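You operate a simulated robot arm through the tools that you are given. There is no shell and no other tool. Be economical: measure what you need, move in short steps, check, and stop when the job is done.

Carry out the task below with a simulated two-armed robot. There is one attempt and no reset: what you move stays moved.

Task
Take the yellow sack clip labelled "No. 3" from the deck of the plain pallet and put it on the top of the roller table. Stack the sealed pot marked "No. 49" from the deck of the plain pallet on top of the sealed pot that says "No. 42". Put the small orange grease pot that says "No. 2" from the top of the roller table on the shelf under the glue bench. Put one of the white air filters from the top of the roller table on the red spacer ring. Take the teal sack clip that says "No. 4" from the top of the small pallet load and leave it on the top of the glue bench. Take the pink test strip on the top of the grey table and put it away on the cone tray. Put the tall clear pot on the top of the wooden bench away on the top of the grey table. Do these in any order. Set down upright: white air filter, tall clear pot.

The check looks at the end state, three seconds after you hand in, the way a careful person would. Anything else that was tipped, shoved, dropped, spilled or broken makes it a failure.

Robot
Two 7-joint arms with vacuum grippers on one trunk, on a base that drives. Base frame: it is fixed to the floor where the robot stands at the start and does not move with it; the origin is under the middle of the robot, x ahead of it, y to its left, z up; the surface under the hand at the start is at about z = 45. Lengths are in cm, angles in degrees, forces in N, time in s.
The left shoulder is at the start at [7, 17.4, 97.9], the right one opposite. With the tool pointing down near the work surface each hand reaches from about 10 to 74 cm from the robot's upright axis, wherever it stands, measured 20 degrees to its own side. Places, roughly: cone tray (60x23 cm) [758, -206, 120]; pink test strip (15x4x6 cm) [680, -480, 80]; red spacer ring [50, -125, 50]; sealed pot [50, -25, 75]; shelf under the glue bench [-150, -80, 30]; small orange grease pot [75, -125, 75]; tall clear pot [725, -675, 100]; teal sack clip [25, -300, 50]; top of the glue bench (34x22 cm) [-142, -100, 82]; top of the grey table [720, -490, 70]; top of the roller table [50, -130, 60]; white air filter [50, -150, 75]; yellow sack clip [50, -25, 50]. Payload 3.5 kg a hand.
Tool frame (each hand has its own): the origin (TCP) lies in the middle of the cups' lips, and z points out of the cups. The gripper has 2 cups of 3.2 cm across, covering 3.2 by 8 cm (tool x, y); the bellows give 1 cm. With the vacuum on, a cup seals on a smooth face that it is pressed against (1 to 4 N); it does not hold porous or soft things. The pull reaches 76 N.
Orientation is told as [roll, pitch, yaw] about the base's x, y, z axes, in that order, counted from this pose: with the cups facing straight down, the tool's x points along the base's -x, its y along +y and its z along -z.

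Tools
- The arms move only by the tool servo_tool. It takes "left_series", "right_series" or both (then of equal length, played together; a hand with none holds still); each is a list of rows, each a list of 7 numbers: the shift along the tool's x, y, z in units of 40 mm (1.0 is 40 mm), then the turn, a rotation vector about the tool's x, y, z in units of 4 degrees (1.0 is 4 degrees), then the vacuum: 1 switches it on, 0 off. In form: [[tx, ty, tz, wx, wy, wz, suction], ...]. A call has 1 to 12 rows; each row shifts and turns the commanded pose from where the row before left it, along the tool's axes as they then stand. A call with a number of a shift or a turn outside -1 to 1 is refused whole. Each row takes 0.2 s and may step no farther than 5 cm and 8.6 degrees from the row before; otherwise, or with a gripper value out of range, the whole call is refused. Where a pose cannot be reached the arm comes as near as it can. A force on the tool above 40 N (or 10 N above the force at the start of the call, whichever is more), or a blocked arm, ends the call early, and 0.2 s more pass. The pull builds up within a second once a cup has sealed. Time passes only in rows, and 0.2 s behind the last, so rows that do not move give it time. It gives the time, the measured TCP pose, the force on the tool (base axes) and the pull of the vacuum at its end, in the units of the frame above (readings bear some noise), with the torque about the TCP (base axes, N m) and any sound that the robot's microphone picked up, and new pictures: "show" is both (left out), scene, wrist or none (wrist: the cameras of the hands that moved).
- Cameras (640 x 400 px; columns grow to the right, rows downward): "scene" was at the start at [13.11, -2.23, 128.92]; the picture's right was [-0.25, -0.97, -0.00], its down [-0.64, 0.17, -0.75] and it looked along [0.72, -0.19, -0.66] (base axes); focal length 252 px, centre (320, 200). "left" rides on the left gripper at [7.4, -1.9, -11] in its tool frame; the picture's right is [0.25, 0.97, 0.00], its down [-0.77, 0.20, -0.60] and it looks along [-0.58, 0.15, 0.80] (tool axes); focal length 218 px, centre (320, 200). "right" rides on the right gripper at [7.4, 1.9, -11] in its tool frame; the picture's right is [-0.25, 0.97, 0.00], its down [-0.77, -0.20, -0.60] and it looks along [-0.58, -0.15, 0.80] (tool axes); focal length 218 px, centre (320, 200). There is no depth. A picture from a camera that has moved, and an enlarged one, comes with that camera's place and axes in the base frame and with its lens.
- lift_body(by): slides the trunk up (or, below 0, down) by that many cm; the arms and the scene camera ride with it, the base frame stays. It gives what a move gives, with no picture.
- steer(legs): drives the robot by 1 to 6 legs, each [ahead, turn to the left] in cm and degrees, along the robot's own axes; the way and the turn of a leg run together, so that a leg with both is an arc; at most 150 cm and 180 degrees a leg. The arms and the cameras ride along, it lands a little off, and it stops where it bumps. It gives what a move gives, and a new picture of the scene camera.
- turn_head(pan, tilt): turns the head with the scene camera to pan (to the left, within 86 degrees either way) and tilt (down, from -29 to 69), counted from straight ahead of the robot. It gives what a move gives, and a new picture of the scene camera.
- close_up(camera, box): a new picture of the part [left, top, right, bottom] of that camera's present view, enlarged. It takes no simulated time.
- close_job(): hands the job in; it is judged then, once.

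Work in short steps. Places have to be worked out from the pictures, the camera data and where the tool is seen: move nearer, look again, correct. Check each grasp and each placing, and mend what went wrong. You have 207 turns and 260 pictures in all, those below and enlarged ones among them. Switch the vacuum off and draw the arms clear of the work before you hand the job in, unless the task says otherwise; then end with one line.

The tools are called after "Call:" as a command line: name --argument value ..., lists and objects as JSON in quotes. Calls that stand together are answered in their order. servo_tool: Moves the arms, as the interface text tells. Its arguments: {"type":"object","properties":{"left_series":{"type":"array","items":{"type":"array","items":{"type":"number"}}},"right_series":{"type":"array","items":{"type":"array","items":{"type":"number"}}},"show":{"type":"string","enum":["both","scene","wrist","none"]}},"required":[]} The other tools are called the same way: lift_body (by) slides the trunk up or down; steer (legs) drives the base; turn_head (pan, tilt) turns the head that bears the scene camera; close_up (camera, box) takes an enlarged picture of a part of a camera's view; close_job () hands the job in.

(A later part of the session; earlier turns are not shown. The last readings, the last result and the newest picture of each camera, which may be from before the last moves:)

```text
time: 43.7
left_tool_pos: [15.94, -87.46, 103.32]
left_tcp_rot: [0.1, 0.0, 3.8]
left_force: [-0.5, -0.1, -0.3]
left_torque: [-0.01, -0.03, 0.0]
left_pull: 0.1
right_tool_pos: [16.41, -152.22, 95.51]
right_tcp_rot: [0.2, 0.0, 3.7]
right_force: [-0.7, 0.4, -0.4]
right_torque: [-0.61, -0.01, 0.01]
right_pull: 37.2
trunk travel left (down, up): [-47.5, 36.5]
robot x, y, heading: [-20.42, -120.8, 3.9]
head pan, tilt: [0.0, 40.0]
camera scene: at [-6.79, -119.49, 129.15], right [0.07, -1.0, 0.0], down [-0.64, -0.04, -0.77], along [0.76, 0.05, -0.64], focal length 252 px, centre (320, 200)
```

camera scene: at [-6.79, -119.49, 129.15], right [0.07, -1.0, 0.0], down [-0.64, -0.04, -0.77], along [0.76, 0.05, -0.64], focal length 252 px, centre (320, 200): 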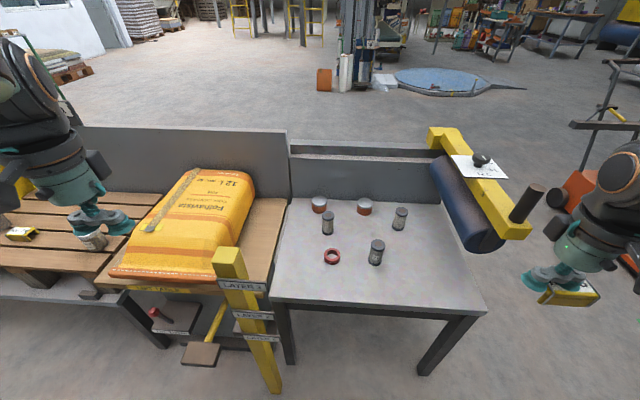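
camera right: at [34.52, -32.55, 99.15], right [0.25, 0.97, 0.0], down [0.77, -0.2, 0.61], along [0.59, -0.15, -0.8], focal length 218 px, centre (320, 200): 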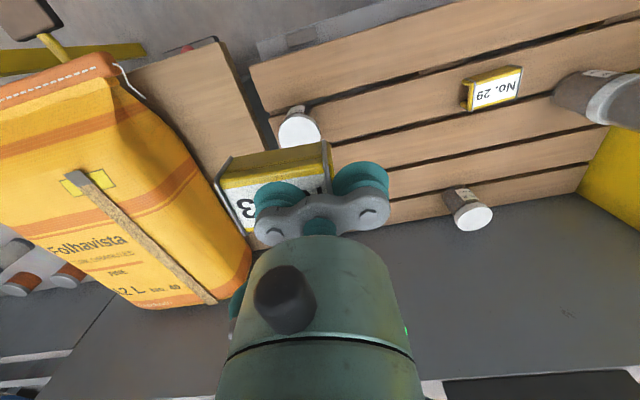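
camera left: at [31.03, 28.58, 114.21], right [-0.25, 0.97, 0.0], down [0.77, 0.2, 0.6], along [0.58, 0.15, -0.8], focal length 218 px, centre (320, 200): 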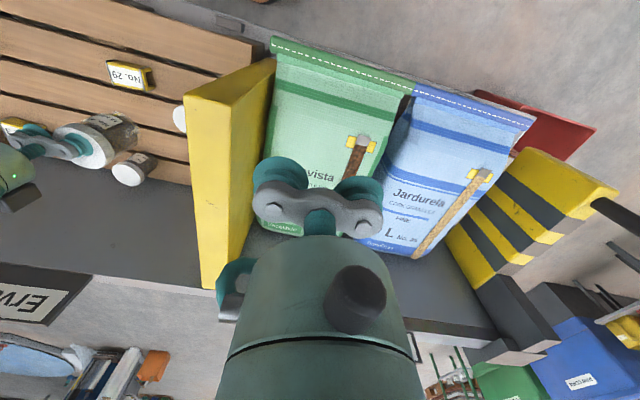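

I'm in front of the roller table: two orange pots at the back, three filters, and the red ring. I raise the left hand over the yellow post and drive a bit closer while correcting heading.

Call:
servo_tool --left_series '[[0, 0, -1, 0, 0, 0, 0], [0, 0, -1, 0, 0, 0, 0], [0, 0, -0.6, 0, 0, 0, 0]]' --show "wrist"

Call:
steer --legs '[[13, -4]]'

Call:
close_up --camera "scene" --box '[280, 190, 480, 330]'

```text
time: 44.5
left_tool_pos: [20.15, -89.36, 110.34]
left_tcp_rot: [0.0, 0.1, 3.7]
left_force: [-0.3, -0.5, -0.2]
left_torque: [-0.03, -0.04, -0.02]
left_pull: 0.3
left hand out of reach, approached as far as the arm can: row 1, 2, 3
right_tool_pos: [16.33, -152.29, 95.3]
right_tcp_rot: [0.1, -0.1, 3.8]
right_force: [-1.5, 0.2, -1.0]
right_torque: [-0.58, -0.04, -0.02]
right_pull: 37.7
trunk travel left (down, up): [-47.5, 36.5]
robot x, y, heading: [-20.22, -120.44, 3.7]
head pan, tilt: [0.0, 40.0]
camera left: at [13.02, -91.68, 121.39], right [-0.32, 0.95, 0.0], down [0.76, 0.25, 0.6], along [0.57, 0.19, -0.8], focal length 218 px, centre (320, 200)
```

left: 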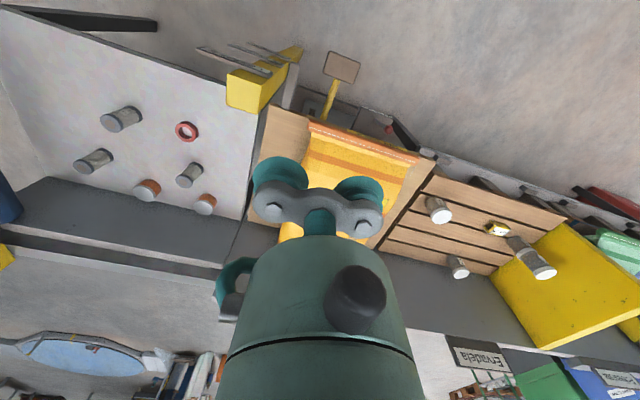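

```text
time: 45.7
left_tool_pos: [35.0, -91.68, 110.32]
left_tcp_rot: [0.0, 0.1, -0.2]
left_force: [0.3, -1.0, 0.1]
left_torque: [-0.02, 0.07, 0.01]
left_pull: 0.1
right_tool_pos: [26.93, -154.28, 95.41]
right_tcp_rot: [0.1, 0.0, -0.4]
right_force: [-1.2, -0.3, -0.5]
right_torque: [-0.59, 0.02, -0.02]
right_pull: 37.7
trunk travel left (down, up): [-47.5, 36.5]
robot x, y, heading: [-7.9, -119.99, -0.2]
head pan, tilt: [0.0, 40.0]
camera scene: at [6.02, -120.05, 129.15], right [0.0, -1.0, 0.0], down [-0.64, 0.0, -0.77], along [0.77, 0.0, -0.64], focal length 252 px, centre (320, 200)
```

scene: 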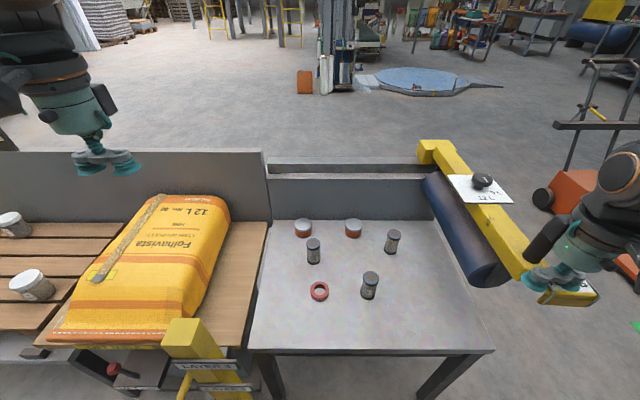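

```text
2.86 times, centred on (380, 260) of scene
camera zoom: at [6.02, -120.05, 129.15], right [0.0, -1.0, 0.0], down [-0.64, 0.0, -0.77], along [0.77, 0.0, -0.64], focal length 721 px, centre (149, 29)
```

zoom: 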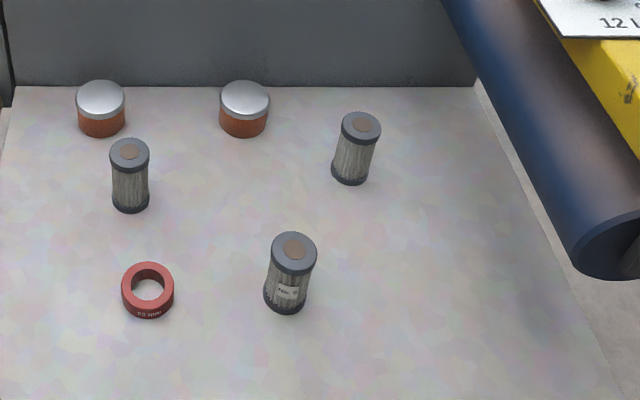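

Robot is now at (-8,-120). I move the clip over the free right-front part of the table, around (44,-148), and descend partway.

Call:
servo_tool --right_series '[[-0.85, 0.44, 0, 0, 0, 0, 1], [-0.85, 0.44, 0, 0, 0, 0, 1], [-0.85, 0.44, 0, 0, 0, 0, 1], [-0.85, 0.44, 0, 0, 0, 0, 1], [-0.85, 0.44, 0.5, 0, 0, 0, 1], [0, 0, 1, 0, 0, 0, 1], [0, 0, 1, 0, 0, 0, 1], [0, 0, 1, 0, 0, 0, 1], [0, 0, 1, 0, 0, 0, 1], [0, 0, 1, 0, 0, 0, 1]]'

```text
time: 47.9
left_tool_pos: [34.95, -91.74, 110.36]
left_tcp_rot: [0.1, 0.2, -0.2]
left_force: [-0.1, -0.1, -0.2]
left_torque: [0.02, 0.02, 0.01]
left_pull: 0.0
right_tool_pos: [43.87, -145.51, 73.36]
right_tcp_rot: [0.1, -0.1, -0.3]
right_force: [-0.3, -0.8, -0.3]
right_torque: [-0.55, 0.01, 0.02]
right_pull: 37.8
trunk travel left (down, up): [-47.5, 36.5]
robot x, y, heading: [-7.68, -119.66, -0.3]
head pan, tilt: [0.0, 40.0]
camera scene: at [6.08, -120.11, 129.14], right [0.0, -1.0, 0.0], down [-0.64, 0.0, -0.77], along [0.77, 0.0, -0.64], focal length 252 px, centre (320, 200)
camera right: at [36.4, -143.69, 84.54], right [0.26, 0.97, 0.0], down [0.77, -0.21, 0.6], along [0.58, -0.15, -0.8], focal length 218 px, centre (320, 200)
```

scene: 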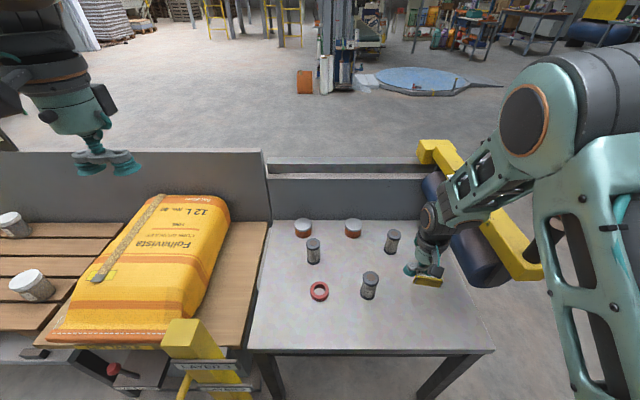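
right: 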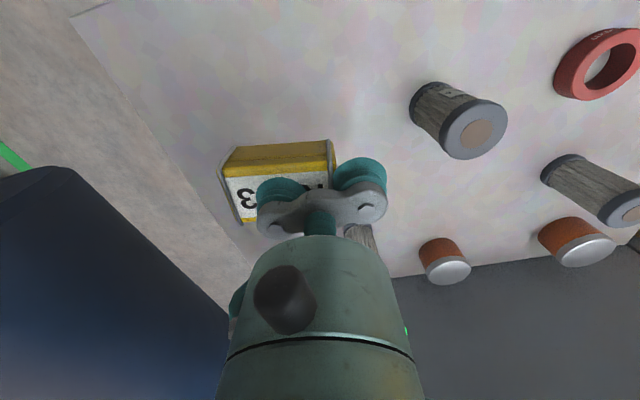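

The table top is at about z≈60 and the clip is well inside the edge. I lower it to contact.

Call:
servo_tool --right_series '[[0, 0, 1, 0, 0, 0, 1], [0, 0, 1, 0, 0, 0, 1], [0, 0, 0.2, 0, 0, 0, 1], [0, 0, 0.1, 0, 0, 0, 1], [0, 0, 0, 0, 0, 0, 1]]' --show "wrist"

```text
time: 49.1
left_tool_pos: [34.86, -91.63, 110.42]
left_tcp_rot: [0.0, 0.0, -0.1]
left_force: [-0.4, -0.6, -0.3]
left_torque: [0.04, 0.02, 0.01]
left_pull: 0.2
right_tool_pos: [43.84, -145.58, 64.25]
right_tcp_rot: [0.1, 0.0, -0.4]
right_force: [-0.5, -0.3, -0.8]
right_torque: [-0.56, 0.02, 0.0]
right_pull: 38.3
trunk travel left (down, up): [-47.5, 36.5]
robot x, y, heading: [-7.57, -120.05, -0.3]
head pan, tilt: [0.0, 40.0]
camera right: at [36.42, -143.72, 75.31], right [0.26, 0.97, 0.0], down [0.77, -0.21, 0.6], along [0.58, -0.15, -0.8], focal length 218 px, centre (320, 200)
```

right: 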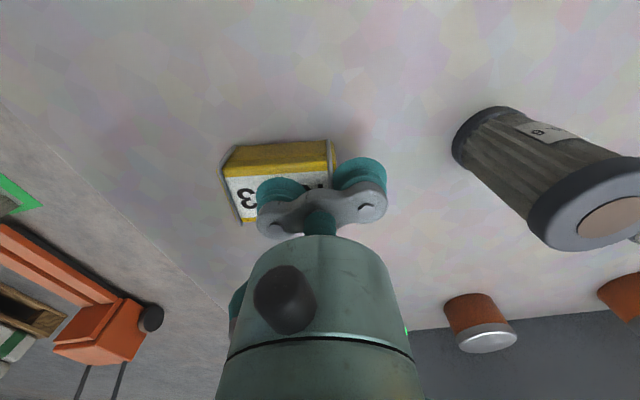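

Call:
servo_tool --right_series '[[0, 0, 0.12, 0, 0, 0, 1], [0, 0, 0.12, 0, 0, 0, 1], [0, 0, 0.12, 0, 0, 0, 1], [0, 0, 0, 0, 0, 0, 1]]' --show "none"

```text
time: 50.1
left_tool_pos: [34.59, -91.81, 110.52]
left_tcp_rot: [0.0, -0.2, -0.2]
left_force: [-0.8, -0.2, 0.5]
left_torque: [0.02, 0.06, -0.01]
left_pull: 0.2
right_tool_pos: [43.71, -145.65, 62.96]
right_tcp_rot: [0.0, -0.1, -0.4]
right_force: [-0.2, -8.3, 29.2]
right_torque: [-0.68, 0.11, -0.02]
right_pull: 38.1
trunk travel left (down, up): [-47.5, 36.5]
robot x, y, heading: [-7.53, -119.73, -0.4]
head pan, tilt: [0.0, 40.0]
```

Contact (29 N). I release the clip and lift away.

Call:
servo_tool --right_series '[[0, 0, -0.05, 0, 0, 0, 0], [0, 0, 0, 0, 0, 0, 0], [0, 0, 0, 0, 0, 0, 0], [0, 0, 0, 0, 0, 0, 0], [0, 0, -0.2, 0, 0, 0, 0], [0, 0, -0.8, 0, 0, 0, 0], [0, 0, -1, 0, 0, 0, 0], [0, 0, -1, 0, 0, 0, 0], [0, 0, -1, 0, 0, 0, 0], [0, 0, -1, 0, 0, 0, 0], [0, 0.3, -0.5, 0, 0, 0, 0]]'

Call:
close_up --camera "right" --box '[400, 0, 640, 260]'

```text
time: 52.5
left_tool_pos: [34.93, -91.74, 110.33]
left_tcp_rot: [-0.1, -0.1, -0.2]
left_force: [-0.1, 0.1, 0.7]
left_torque: [0.02, -0.03, -0.02]
left_pull: 0.1
right_tool_pos: [43.81, -144.13, 85.06]
right_tcp_rot: [0.2, 0.0, -0.2]
right_force: [0.0, 0.5, 0.1]
right_torque: [-0.01, 0.0, -0.01]
right_pull: 0.2
trunk travel left (down, up): [-47.5, 36.5]
robot x, y, heading: [-7.61, -119.96, -0.3]
head pan, tilt: [0.0, 40.0]
camera scene: at [5.94, -120.0, 129.15], right [0.0, -1.0, 0.0], down [-0.64, 0.0, -0.77], along [0.77, 0.0, -0.64], focal length 252 px, centre (320, 200)
camera right: at [36.48, -142.25, 96.18], right [0.26, 0.97, 0.0], down [0.77, -0.21, 0.6], along [0.58, -0.15, -0.8], focal length 218 px, centre (320, 200)
```

scene: 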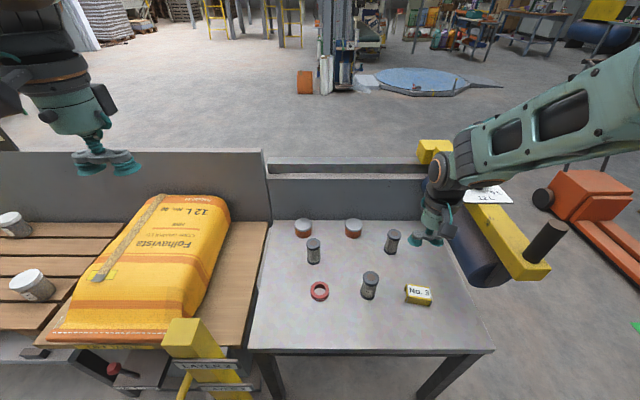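
right: 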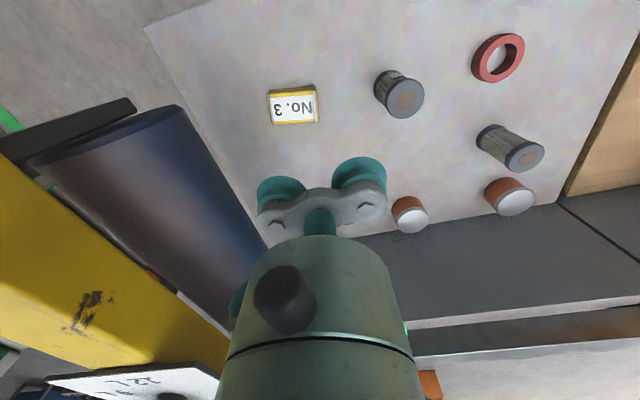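

```text
1.54 times, centred on (520, 130) of right
camera zoom: at [36.48, -142.25, 96.18], right [0.26, 0.97, 0.0], down [0.77, -0.21, 0.6], along [0.58, -0.15, -0.8], focal length 336 px, centre (12, 308)
```

zoom: 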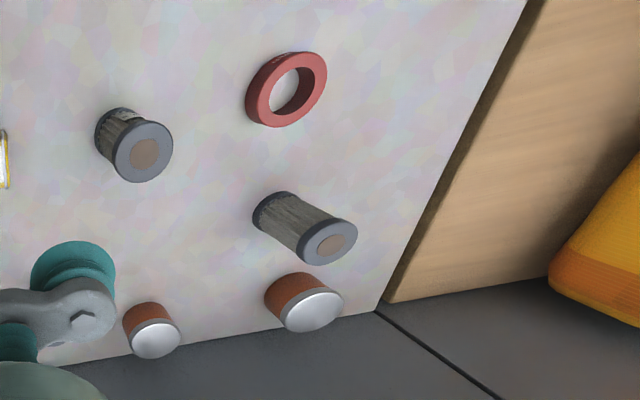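

Clip No. 3 is placed. I look closely at the filters and pots.

Call:
close_up --camera "scene" --box '[285, 210, 335, 270]'

Call:
close_up --camera "scene" --box '[350, 265, 400, 305]'

Call:
close_up --camera "scene" --box '[340, 210, 410, 260]'

```text
6.67 times, centred on (310, 240) of scene
camera zoom: at [5.94, -120.0, 129.15], right [0.0, -1.0, 0.0], down [-0.64, 0.0, -0.77], along [0.77, 0.0, -0.64], focal length 1682 px, centre (387, -67)
```

zoom: 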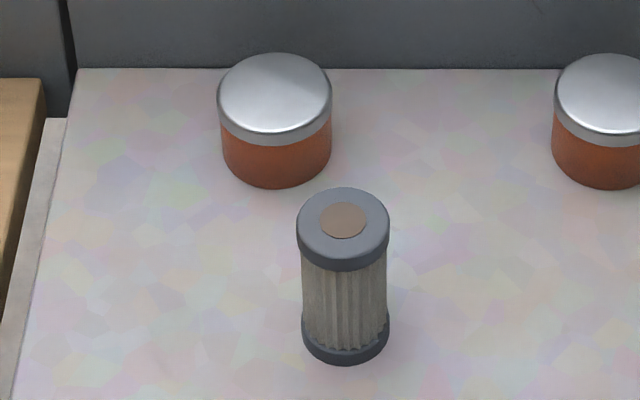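

```text
10.00 times, centred on (375, 285) of scene
camera zoom: at [5.94, -120.0, 129.15], right [0.0, -1.0, 0.0], down [-0.64, 0.0, -0.77], along [0.77, 0.0, -0.64], focal length 2522 px, centre (-230, -650)
```

zoom: 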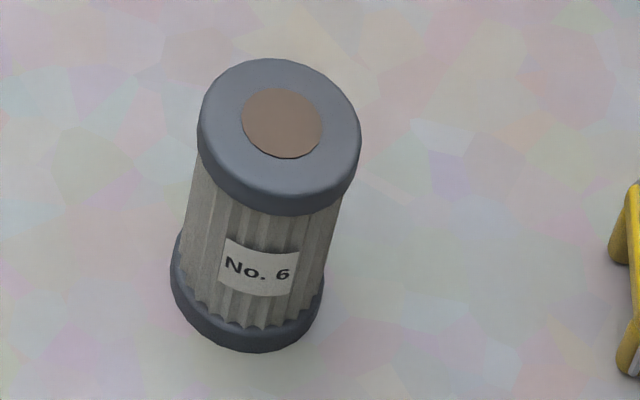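

```text
8.00 times, centred on (375, 235) of scene
camera zoom: at [5.94, -120.0, 129.15], right [0.0, -1.0, 0.0], down [-0.64, 0.0, -0.77], along [0.77, 0.0, -0.64], focal length 2018 px, centre (-120, -80)
```

zoom: 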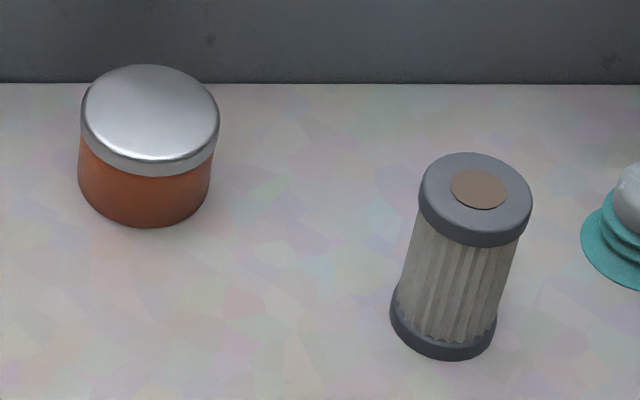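

The pots' labels aren't visible from here; I check from the left wrist camera.

Call:
close_up --camera "left" --box '[0, 60, 320, 260]'

```text
2.00 times, centred on (160, 160) of left
camera zoom: at [27.6, -93.51, 121.33], right [-0.25, 0.97, 0.0], down [0.77, 0.2, 0.6], along [0.58, 0.15, -0.8], focal length 436 px, centre (640, 280)
```

zoom: 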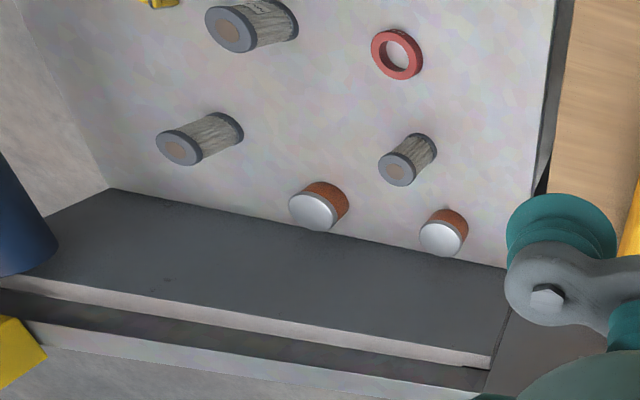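

Labels on the pots must face away; I'll handle that after the filter. Filter No. 6's top is at (45.1,-133.9,68.9) and the ring is near (45.3,-119.8). I move the +y cup over the filter.

Call:
servo_tool --right_series '[[-0.1, 0.65, 0, 0, 0, 0, 0], [-0.1, 0.65, 0.2, 0, 0, 0, 0], [-0.1, 0.65, 0.4, 0, 0, 0, 0], [0, 0, 0.8, 0, 0, 0, 0], [0, 0, 0.8, 0, 0, 0, 0]]' --show "wrist"

```text
time: 53.7
left_tool_pos: [35.02, -91.74, 110.39]
left_tcp_rot: [-0.1, 0.1, -0.2]
left_force: [-0.8, 0.5, -0.6]
left_torque: [0.0, 0.03, -0.03]
left_pull: 0.1
right_tool_pos: [44.87, -136.47, 75.97]
right_tcp_rot: [0.0, 0.0, -0.4]
right_force: [-0.2, -0.2, -0.1]
right_torque: [0.02, 0.02, 0.01]
right_pull: 0.1
trunk travel left (down, up): [-47.5, 36.5]
robot x, y, heading: [-7.58, -119.91, -0.3]
head pan, tilt: [0.0, 40.0]
camera right: at [37.52, -134.57, 87.11], right [0.26, 0.97, 0.0], down [0.77, -0.21, 0.6], along [0.58, -0.15, -0.8], focal length 218 px, centre (320, 200)
```

right: 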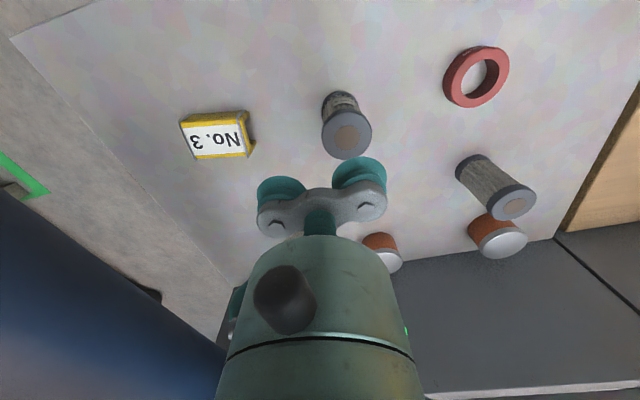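

The cup is well over the filter top. I descend with vacuum on.

Call:
servo_tool --right_series '[[0.05, 0.03, 0.8, 0, 0, 0, 1], [0, 0, 0.5, 0, 0, 0, 1], [0, 0, 0.2, 0, 0, 0, 1], [0, 0, 0.15, 0, 0, 0, 1], [0, 0, 0.1, 0, 0, 0, 1], [0, 0, 0, 0, 0, 0, 1], [0, 0, 0, 0, 0, 0, 1]]' --show "wrist"

```text
time: 55.3
left_tool_pos: [34.81, -91.7, 110.36]
left_tcp_rot: [-0.1, 0.0, -0.1]
left_force: [0.0, -0.5, -0.2]
left_torque: [0.04, 0.0, -0.07]
left_pull: 0.1
right_tool_pos: [44.75, -136.41, 69.24]
right_tcp_rot: [0.1, 0.0, -0.3]
right_force: [-0.2, 0.4, 1.2]
right_torque: [0.03, -0.01, -0.01]
right_pull: 0.1
trunk travel left (down, up): [-47.5, 36.5]
robot x, y, heading: [-7.24, -119.87, -0.1]
head pan, tilt: [0.0, 40.0]
camera right: at [37.36, -134.53, 80.35], right [0.26, 0.97, 0.0], down [0.77, -0.21, 0.6], along [0.58, -0.15, -0.8], focal length 218 px, centre (320, 200)
```

right: 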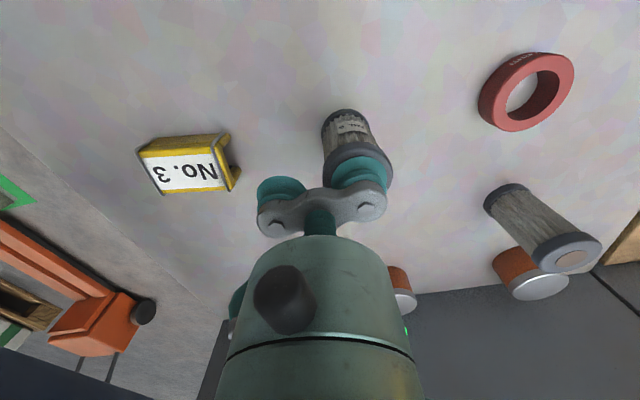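

Nearly touching. I continue a few mm.

Call:
servo_tool --right_series '[[0, 0, 0.1, 0, 0, 0, 1], [0, 0, 0.08, 0, 0, 0, 1], [0, 0, 0, 0, 0, 0, 1], [0, 0, 0, 0, 0, 0, 1]]' --show "none"

```text
time: 56.3
left_tool_pos: [34.82, -91.75, 110.47]
left_tcp_rot: [0.0, -0.1, -0.2]
left_force: [0.1, 0.0, -1.0]
left_torque: [0.01, 0.01, 0.04]
left_pull: 0.0
right_tool_pos: [44.77, -136.42, 68.83]
right_tcp_rot: [0.1, -0.1, -0.4]
right_force: [0.4, 0.0, 14.0]
right_torque: [1.21, -0.02, 0.0]
right_pull: 37.5
trunk travel left (down, up): [-47.5, 36.5]
robot x, y, heading: [-7.54, -120.45, -0.2]
head pan, tilt: [0.0, 40.0]
```

Sealed. I lift 8 cm and move toward the ring, stopping about 5 cm short to refine.

Call:
servo_tool --right_series '[[0, 0, -0.3, 0, 0, 0, 1], [0, 0, -0.7, 0, 0, 0, 1], [0, 0, -0.9, 0, 0, 0, 1], [0, 0, -0.3, 0, 0, 0, 1], [0, 0.75, 0, 0, 0, 0, 1], [0, 0.75, 0, 0, 0, 0, 1], [0, 0.75, 0, 0, 0, 0, 1], [0, 0, 0, 0, 0, 0, 1]]'

Call:
close_up --camera "scene" --box '[290, 240, 390, 310]'

```text
time: 58.1
left_tool_pos: [34.85, -91.82, 110.37]
left_tcp_rot: [-0.1, 0.1, -0.2]
left_force: [-0.6, -0.9, 0.0]
left_torque: [-0.01, 0.0, 0.01]
left_pull: 0.1
right_tool_pos: [44.92, -127.35, 77.3]
right_tcp_rot: [0.2, 0.0, -0.3]
right_force: [-0.3, -0.7, -0.7]
right_torque: [0.89, 0.02, 0.01]
right_pull: 38.1
trunk travel left (down, up): [-47.5, 36.5]
robot x, y, heading: [-7.76, -119.92, -0.3]
head pan, tilt: [0.0, 40.0]
camera scene: at [5.94, -120.13, 129.15], right [0.0, -1.0, 0.0], down [-0.64, 0.0, -0.77], along [0.77, 0.0, -0.64], focal length 252 px, centre (320, 200)
camera right: at [37.58, -125.5, 88.45], right [0.26, 0.97, 0.0], down [0.77, -0.21, 0.6], along [0.58, -0.15, -0.8], focal length 218 px, centre (320, 200)
```

scene: 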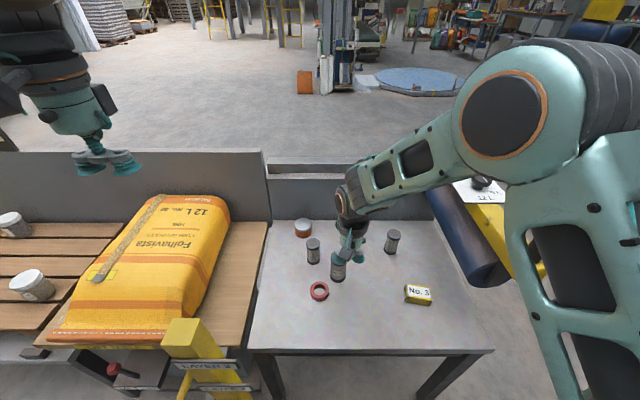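
right: 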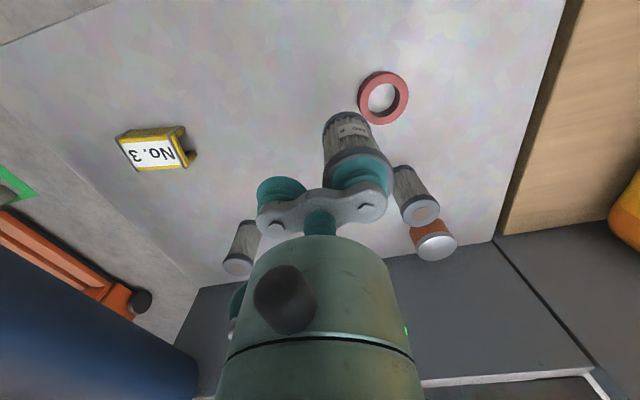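

```text
5.71 times, centred on (340, 275) of scene
camera zoom: at [5.94, -120.13, 129.15], right [0.0, -1.0, 0.0], down [-0.64, 0.0, -0.77], along [0.77, 0.0, -0.64], focal length 1441 px, centre (206, -229)
```

zoom: 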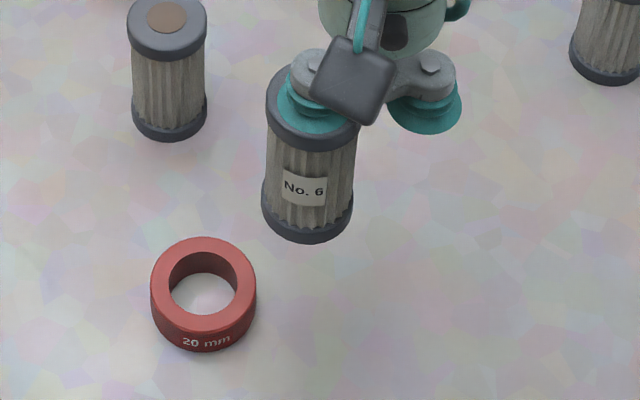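

Both cameras agree: shift +5.0 cm in y, none in x. I move and lower to about 2 cm above the ring, then check.

Call:
servo_tool --right_series '[[0, 0.63, 0, 0, 0, 0, 1], [0, 0.62, 0, 0, 0, 0, 1], [0, 0, 0.5, 0, 0, 0, 1], [0, 0, 0.6, 0, 0, 0, 1], [0, 0, 0, 0, 0, 0, 1]]' --show "wrist"

Call:
close_up --camera "scene" --box '[290, 240, 350, 310]'

```text
time: 59.3
left_tool_pos: [34.82, -91.72, 110.36]
left_tcp_rot: [0.0, 0.0, -0.1]
left_force: [-0.7, -0.6, 0.6]
left_torque: [0.02, -0.02, 0.01]
left_pull: 0.1
right_tool_pos: [44.85, -122.31, 72.75]
right_tcp_rot: [0.1, 0.0, -0.3]
right_force: [-0.1, -0.6, -0.5]
right_torque: [0.89, 0.02, 0.0]
right_pull: 37.6
trunk travel left (down, up): [-47.5, 36.5]
robot x, y, heading: [-7.46, -119.9, -0.3]
head pan, tilt: [0.0, 40.0]
camera right: at [37.53, -120.51, 83.96], right [0.26, 0.97, 0.0], down [0.77, -0.21, 0.6], along [0.58, -0.15, -0.8], focal length 218 px, centre (320, 200)
```

right: 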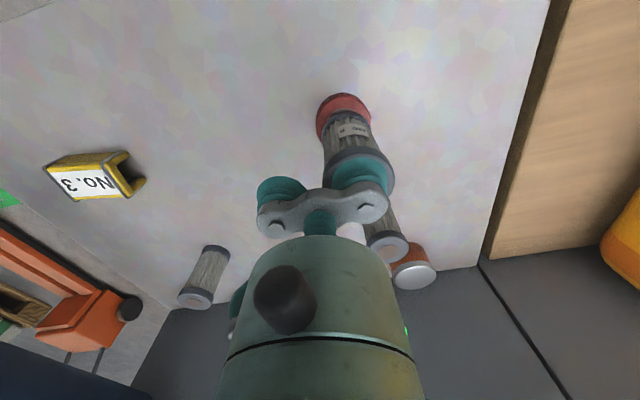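

```text
5.71 times, centred on (320, 275) of scene
camera zoom: at [5.9, -120.07, 129.16], right [0.0, -1.0, 0.0], down [-0.64, 0.0, -0.77], along [0.77, 0.0, -0.64], focal length 1441 px, centre (320, -229)
```

zoom: 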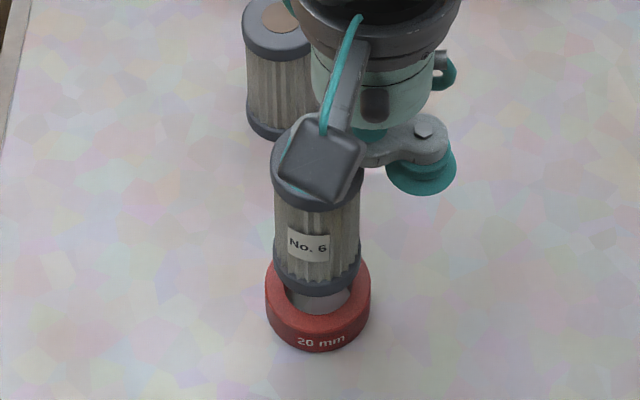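

Well aligned in both directions. I lower to contact.

Call:
servo_tool --right_series '[[0, 0, 0.3, 0, 0, 0, 1], [0, 0, 0.08, 0, 0, 0, 1], [0, 0, 0.06, 0, 0, 0, 1], [0, 0, 0, 0, 0, 0, 1]]' --show "none"

```text
time: 60.3
left_tool_pos: [34.93, -91.7, 110.42]
left_tcp_rot: [0.1, 0.0, -0.2]
left_force: [0.8, 0.0, 0.0]
left_torque: [-0.02, -0.01, -0.01]
left_pull: 0.0
right_tool_pos: [44.91, -122.41, 71.15]
right_tcp_rot: [0.1, 0.0, -0.3]
right_force: [-0.4, 0.0, -0.3]
right_torque: [0.86, 0.04, 0.01]
right_pull: 37.3
trunk travel left (down, up): [-47.5, 36.5]
robot x, y, heading: [-7.72, -119.72, -0.2]
head pan, tilt: [0.0, 40.0]
```

Call:
servo_tool --right_series '[[0, 0, 0.06, 0, 0, 0, 1], [0, 0, 0.04, 0, 0, 0, 1], [0, 0, 0, 0, 0, 0, 1]]' --show "none"

Call:
close_up --camera "scene" --box '[290, 250, 350, 310]'

```text
time: 61.1
left_tool_pos: [34.9, -91.64, 110.35]
left_tcp_rot: [0.0, 0.0, -0.2]
left_force: [-1.0, -0.1, 0.2]
left_torque: [0.0, -0.04, 0.01]
left_pull: 0.1
right_tool_pos: [44.87, -122.44, 70.72]
right_tcp_rot: [0.0, 0.0, -0.3]
right_force: [0.7, -0.1, -0.3]
right_torque: [0.89, 0.0, 0.01]
right_pull: 38.1
trunk travel left (down, up): [-47.5, 36.5]
robot x, y, heading: [-7.52, -119.68, -0.1]
head pan, tilt: [0.0, 40.0]
```

```text
6.67 times, centred on (320, 280) of scene
camera zoom: at [5.95, -120.06, 129.15], right [0.0, -1.0, 0.0], down [-0.64, 0.0, -0.77], along [0.77, 0.0, -0.64], focal length 1682 px, centre (320, -333)
```

zoom: 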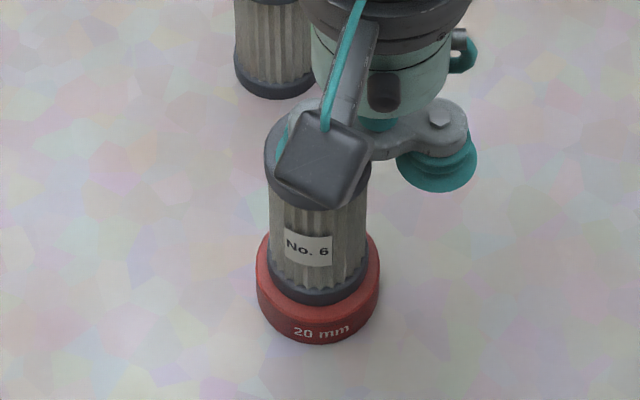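

Nearly seated; a few more mm.

Call:
servo_tool --right_series '[[0, 0, 0.05, 0, 0, 0, 1], [0, 0, 0.04, 0, 0, 0, 1], [0, 0, 0, 0, 0, 0, 1]]' --show "none"

```text
time: 61.9
left_tool_pos: [34.78, -91.76, 110.39]
left_tcp_rot: [0.0, -0.2, -0.2]
left_force: [-0.1, -0.5, 0.5]
left_torque: [0.0, -0.02, -0.02]
left_pull: 0.1
right_tool_pos: [44.93, -122.55, 70.47]
right_tcp_rot: [0.0, -0.2, -0.2]
right_force: [0.4, 0.4, 13.2]
right_torque: [1.18, -0.06, -0.01]
right_pull: 37.3
trunk travel left (down, up): [-47.5, 36.5]
robot x, y, heading: [-7.76, -120.11, -0.3]
head pan, tilt: [0.0, 40.0]
```

Contact at 13 N. I release, lift, and look.

Call:
servo_tool --right_series '[[0, 0, -0.02, 0, 0, 0, 0], [0, 0, 0, 0, 0, 0, 0], [0, 0, 0, 0, 0, 0, 0], [0, 0, 0, 0, 0, 0, 0], [0, 0, -0.1, 0, 0, 0, 0], [0, 0, -0.4, 0, 0, 0, 0], [0, 0, -0.9, 0, 0, 0, 0], [0, 0, -0.9, 0, 0, 0, 0], [0, 0, -0.9, 0, 0, 0, 0], [-0.5, -0.5, -0.6, 0, 0, 0, 0], [-0.6, -0.6, 0, 0, 0, 0, 0]]'

Call:
close_up --camera "scene" --box '[290, 240, 350, 310]'

```text
time: 64.3
left_tool_pos: [34.89, -91.8, 110.31]
left_tcp_rot: [0.0, 0.0, -0.2]
left_force: [0.3, 0.2, -0.5]
left_torque: [0.01, 0.01, 0.01]
left_pull: 0.1
right_tool_pos: [49.27, -127.07, 85.77]
right_tcp_rot: [0.2, 0.1, -0.3]
right_force: [0.7, -0.7, 0.6]
right_torque: [0.0, 0.02, 0.02]
right_pull: 0.1
trunk travel left (down, up): [-47.5, 36.5]
robot x, y, heading: [-7.34, -119.95, -0.3]
head pan, tilt: [0.0, 40.0]
camera scene: at [6.07, -120.12, 129.14], right [0.0, -1.0, 0.0], down [-0.64, 0.0, -0.77], along [0.77, 0.0, -0.64], focal length 252 px, centre (320, 200)
camera right: at [41.93, -125.24, 96.93], right [0.26, 0.97, 0.0], down [0.77, -0.21, 0.6], along [0.58, -0.15, -0.8], focal length 218 px, centre (320, 200)
```

scene: 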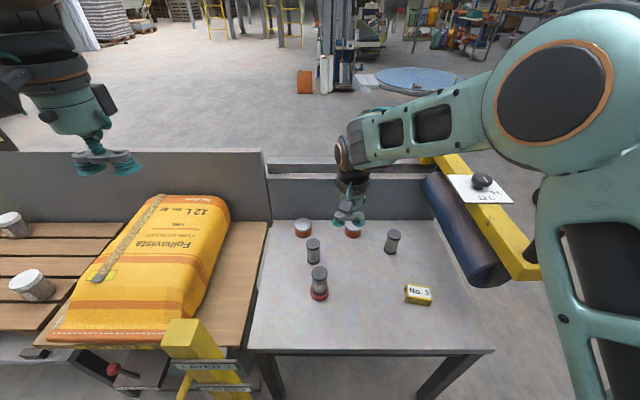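
right: 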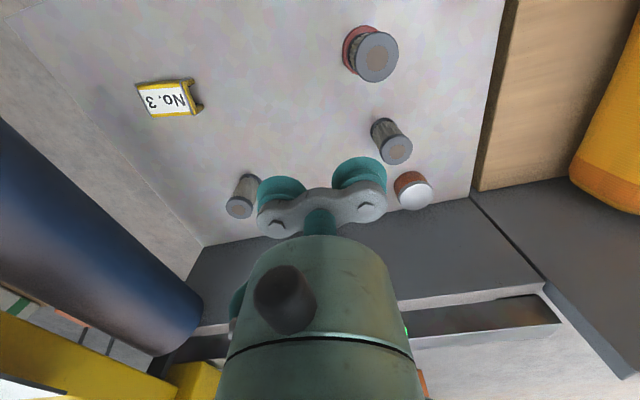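

```text
5.71 times, centred on (320, 275) of scene
camera zoom: at [6.07, -120.12, 129.14], right [0.0, -1.0, 0.0], down [-0.64, 0.0, -0.77], along [0.77, 0.0, -0.64], focal length 1441 px, centre (320, -229)
```

zoom: 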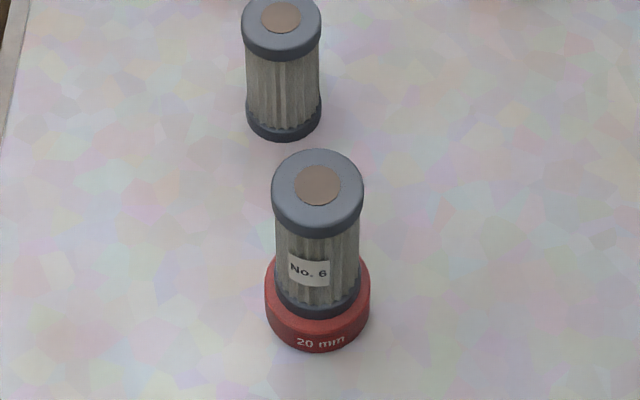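

Filter sits upright on the ring. The orange pots are at about (68.8,-132) and (68.7,-114.3), lid z≈65. I drive 5 cm forward for reach.

Call:
steer --legs '[[5, 0]]'

```text
time: 65.3
left_tool_pos: [40.1, -91.71, 110.29]
left_tcp_rot: [0.0, 0.1, -0.1]
left_force: [0.1, 0.2, 0.1]
left_torque: [-0.01, 0.03, -0.02]
left_pull: 0.1
right_tool_pos: [54.34, -126.99, 85.79]
right_tcp_rot: [0.0, 0.1, -0.4]
right_force: [0.7, -0.3, -0.8]
right_torque: [0.03, 0.02, 0.01]
right_pull: 0.0
trunk travel left (down, up): [-47.5, 36.5]
robot x, y, heading: [-2.37, -119.88, -0.3]
head pan, tilt: [0.0, 40.0]
camera scene: at [11.1, -120.08, 129.14], right [0.0, -1.0, 0.0], down [-0.64, 0.0, -0.77], along [0.77, 0.0, -0.64], focal length 252 px, centre (320, 200)
```

scene: 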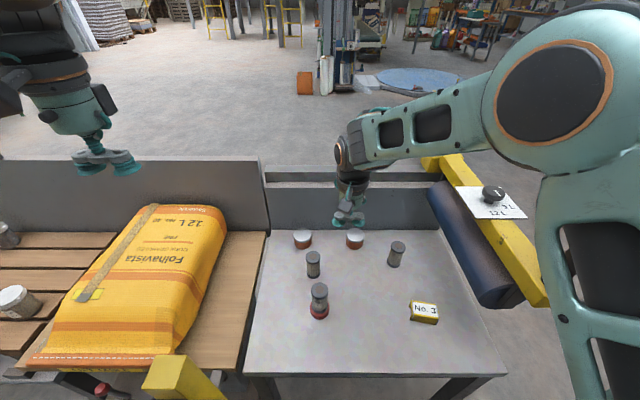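

I move the right hand over the right-hand orange pot, with the +y cup above its lid.

Call:
servo_tool --right_series '[[-0.9, -0.45, 0, 0, 0, 0, 0], [-0.9, -0.45, 0, 0, 0, 0, 0], [-0.9, -0.45, 0, 0, 0, 0, 0], [-0.8, -0.5, 0, 0, 0, 0, 0], [0, 0, 0.8, 0, 0, 0, 0], [0, 0, 0.8, 0, 0, 0, 0], [0, 0, 0.8, 0, 0, 0, 0]]'

```text
time: 66.9
left_tool_pos: [39.98, -91.83, 110.43]
left_tcp_rot: [-0.1, -0.1, -0.1]
left_force: [-0.2, -0.6, 0.6]
left_torque: [-0.03, 0.0, -0.06]
left_pull: 0.0
right_tool_pos: [68.33, -134.91, 76.18]
right_tcp_rot: [0.2, 0.0, -0.3]
right_force: [0.3, 0.5, -0.6]
right_torque: [0.01, -0.01, 0.0]
right_pull: 0.1
trunk travel left (down, up): [-47.5, 36.5]
robot x, y, heading: [-2.38, -119.65, -0.2]
head pan, tilt: [0.0, 40.0]
camera scene: at [11.04, -120.09, 129.15], right [0.0, -1.0, 0.0], down [-0.64, 0.0, -0.77], along [0.77, 0.0, -0.64], focal length 252 px, centre (320, 200)
camera right: at [60.88, -132.97, 87.33], right [0.26, 0.97, 0.0], down [0.77, -0.21, 0.6], along [0.58, -0.15, -0.8], focal length 218 px, centre (320, 200)
```

scene: 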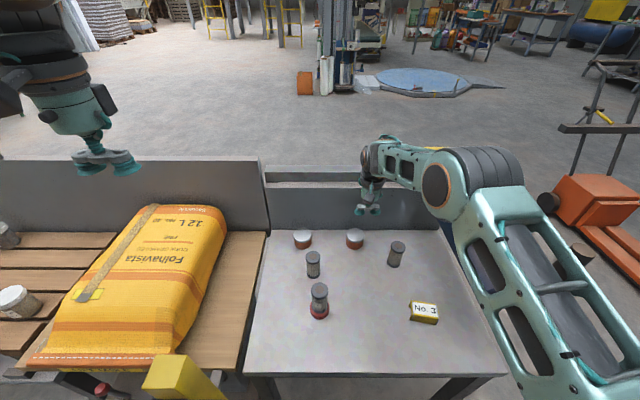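
right: 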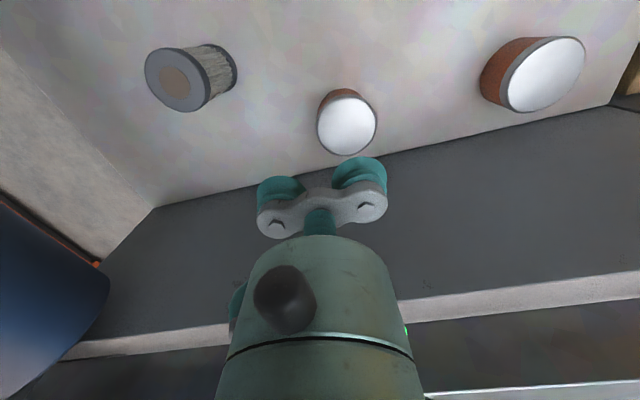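

Lid centre is at (68.4,-132.0). I shift 0.4 cm and descend with vacuum.

Call:
servo_tool --right_series '[[0, 0.1, 0.8, 0, 0, 0, 1], [0, 0, 0.8, 0, 0, 0, 1], [0, 0, 0.7, 0, 0, 0, 1], [0, 0, 0.3, 0, 0, 0, 1], [0, 0, 0.15, 0, 0, 0, 1], [0, 0, 0.1, 0, 0, 0, 1], [0, 0, 0, 0, 0, 0, 1], [0, 0, 0, 0, 0, 0, 1]]' --show "wrist"

```text
time: 68.7
left_tool_pos: [39.71, -91.63, 110.53]
left_tcp_rot: [0.0, -0.1, -0.2]
left_force: [-0.3, 0.8, 0.3]
left_torque: [0.0, -0.02, 0.0]
left_pull: 0.0
right_tool_pos: [68.12, -134.15, 65.07]
right_tcp_rot: [0.1, -0.3, -0.4]
right_force: [3.3, -6.4, 18.2]
right_torque: [1.05, -0.03, -0.1]
right_pull: 37.1
trunk travel left (down, up): [-47.5, 36.5]
robot x, y, heading: [-2.23, -119.78, -0.4]
head pan, tilt: [0.0, 40.0]
camera right: at [60.75, -132.3, 76.2], right [0.26, 0.97, 0.0], down [0.77, -0.21, 0.61], along [0.59, -0.15, -0.79], focal length 218 px, centre (320, 200)
```

right: 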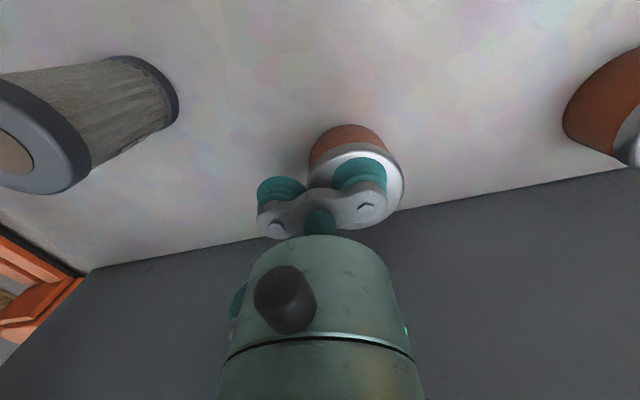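

Sealed. I lift, retract, and start turning the pot to reveal its back side.

Call:
servo_tool --right_series '[[0, 0, -0.4, 0, 0, 0, 1], [0, 0, -0.8, 0, 0, 0, 1], [0, 0, -1, 0, 0, 0, 1], [0, 0, -1, 0, 0, 0, 1], [0, 0, -1, 0, 0, 0, 1], [0.7, 0, -0.8, 0, 0, 0, 1], [0.9, 0, 0, 0, 0, 1, 1], [0.9, 0, 0, 0, 0, 1, 1], [0.9, 0, 0, 0, 0, 1, 1], [0.9, 0, 0, 0, 0, 1, 1], [0.5, 0, 0, 0, 0, 1, 1], [0, 0, 0, 0, 0, 1, 1]]' --show "none"

Call:
servo_tool --right_series '[[0, 0, 0, 0, 0, 1, 1], [0, 0, 0, 0, 0, 1, 1], [0, 0, 0, 0, 0, 1, 1], [0, 0, 0, 0, 0, 1, 1], [0, 0, 0, 0, 0, 1, 1], [0, 0, 0, 0, 0, 1, 1], [0, 0, 0, 0, 0, 1, 1], [0, 0, 0, 0, 0, 1, 1], [0, 0, 0, 0, 0, 1, 1], [0, 0, 0, 0, 0, 1, 1], [0, 0, 0, 0, 0, 1, 1]]' --show "scene"

```text
time: 71.3
left_tool_pos: [39.99, -91.79, 110.34]
left_tcp_rot: [0.0, 0.1, -0.2]
left_force: [0.0, -0.3, -0.3]
left_torque: [0.01, 0.03, -0.01]
left_pull: 0.1
right_tool_pos: [49.36, -131.96, 84.76]
right_tcp_rot: [0.0, 0.2, -24.4]
right_force: [-0.9, 0.1, -1.3]
right_torque: [0.58, -0.33, -0.04]
right_pull: 37.7
trunk travel left (down, up): [-47.5, 36.5]
robot x, y, heading: [-2.53, -119.65, -0.5]
head pan, tilt: [0.0, 40.0]
```

```text
time: 73.7
left_tool_pos: [40.0, -91.58, 110.41]
left_tcp_rot: [0.1, 0.1, -0.2]
left_force: [0.6, -0.1, 0.1]
left_torque: [0.02, -0.02, 0.0]
left_pull: 0.1
right_tool_pos: [49.23, -132.03, 84.85]
right_tcp_rot: [0.0, 0.1, -68.4]
right_force: [0.1, 0.4, -1.7]
right_torque: [0.26, -0.61, -0.02]
right_pull: 37.7
trunk travel left (down, up): [-47.5, 36.5]
robot x, y, heading: [-2.72, -119.91, -0.2]
head pan, tilt: [0.0, 40.0]
camera scene: at [11.01, -120.09, 129.15], right [0.0, -1.0, 0.0], down [-0.64, 0.0, -0.77], along [0.77, 0.0, -0.64], focal length 252 px, centre (320, 200)
```

scene: 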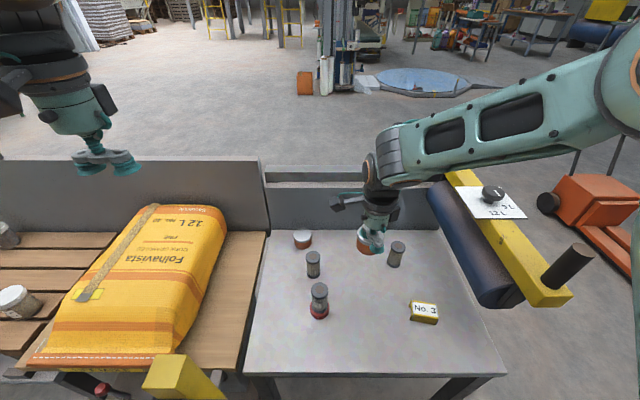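

Call:
close_up --camera "scene" --box '[340, 210, 400, 270]'

Call:
servo_tool --right_series '[[0, 0, 0, 0, 0, 1, 1], [0, 0, 0, 0, 0, 1, 1], [0, 0, 0, 0, 0, 1, 1], [0, 0, 0, 0, 0, 1, 1], [0, 0, 0, 0, 0, 1, 1], [0, 0, 0, 0, 0, 1, 1], [0, 0, 0, 0, 0, 1, 1], [0, 0, 0, 0, 0, 1, 1], [0, 0, 0, 0, 0, 1, 1]]' --show "none"

Call:
close_up --camera "scene" --box '[340, 210, 400, 270]'

```text
6.67 times, centred on (370, 240) of scene
camera zoom: at [11.01, -120.09, 129.15], right [0.0, -1.0, 0.0], down [-0.64, 0.0, -0.77], along [0.77, 0.0, -0.64], focal length 1682 px, centre (-13, -67)
```

zoom: 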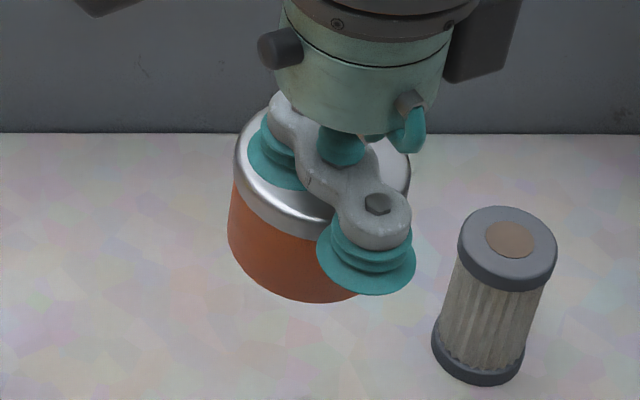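

```text
time: 75.7
left_tool_pos: [39.92, -91.8, 110.28]
left_tcp_rot: [0.0, 0.0, -0.2]
left_force: [0.2, -0.5, 1.5]
left_torque: [-0.02, -0.01, -0.02]
left_pull: 0.0
right_tool_pos: [49.32, -131.88, 84.84]
right_tcp_rot: [0.1, 0.1, -104.2]
right_force: [0.5, 0.7, -1.2]
right_torque: [-0.19, -0.64, -0.01]
right_pull: 37.9
trunk travel left (down, up): [-47.5, 36.5]
robot x, y, heading: [-2.53, -120.2, -0.2]
head pan, tilt: [0.0, 40.0]
```

```text
6.67 times, centred on (370, 240) of scene
camera zoom: at [11.01, -120.08, 129.15], right [0.0, -1.0, 0.0], down [-0.64, 0.0, -0.77], along [0.77, 0.0, -0.64], focal length 1682 px, centre (-13, -67)
```

zoom: 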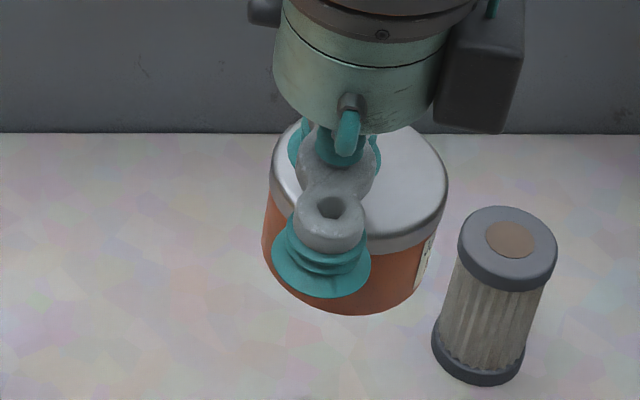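

A label edge shows at the right; I turn further.

Call:
servo_tool --right_series '[[0, 0, 0, 0, 0, 1, 1], [0, 0, 0, 0, 0, 1, 1], [0, 0, 0, 0, 0, 1, 1], [0, 0, 0, 0, 0, 1, 1], [0, 0, 0, 0, 0, 1, 1], [0, 0, 0, 0, 0, 1, 1], [0, 0, 0, 0, 0, 1, 1], [0, 0, 0, 0, 0, 1, 1], [0, 0, 0, 0, 0, 1, 1]]' --show "none"

Call:
close_up --camera "scene" --box '[340, 210, 400, 270]'

```text
time: 77.7
left_tool_pos: [39.88, -91.69, 110.33]
left_tcp_rot: [0.0, -0.1, -0.3]
left_force: [-0.3, 0.3, 0.5]
left_torque: [-0.03, -0.03, -0.01]
left_pull: 0.1
right_tool_pos: [49.1, -131.92, 84.84]
right_tcp_rot: [-0.1, 0.1, -140.4]
right_force: [-0.4, -0.5, -1.2]
right_torque: [-0.54, -0.41, -0.04]
right_pull: 37.9
trunk travel left (down, up): [-47.5, 36.5]
robot x, y, heading: [-2.43, -119.78, -0.3]
head pan, tilt: [0.0, 40.0]
```

```text
6.67 times, centred on (370, 240) of scene
camera zoom: at [11.0, -120.08, 129.15], right [0.0, -1.0, 0.0], down [-0.64, 0.0, -0.77], along [0.77, 0.0, -0.64], focal length 1682 px, centre (-13, -67)
```

zoom: 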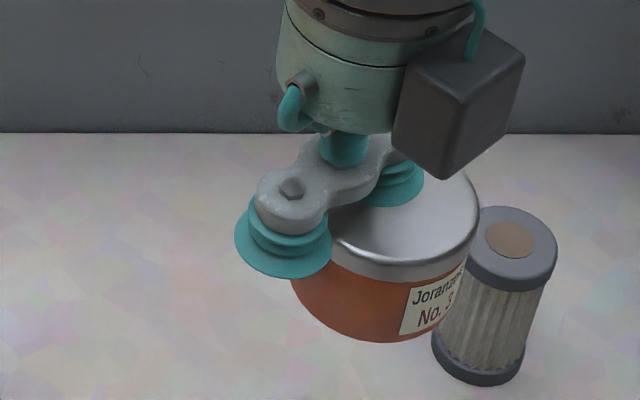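

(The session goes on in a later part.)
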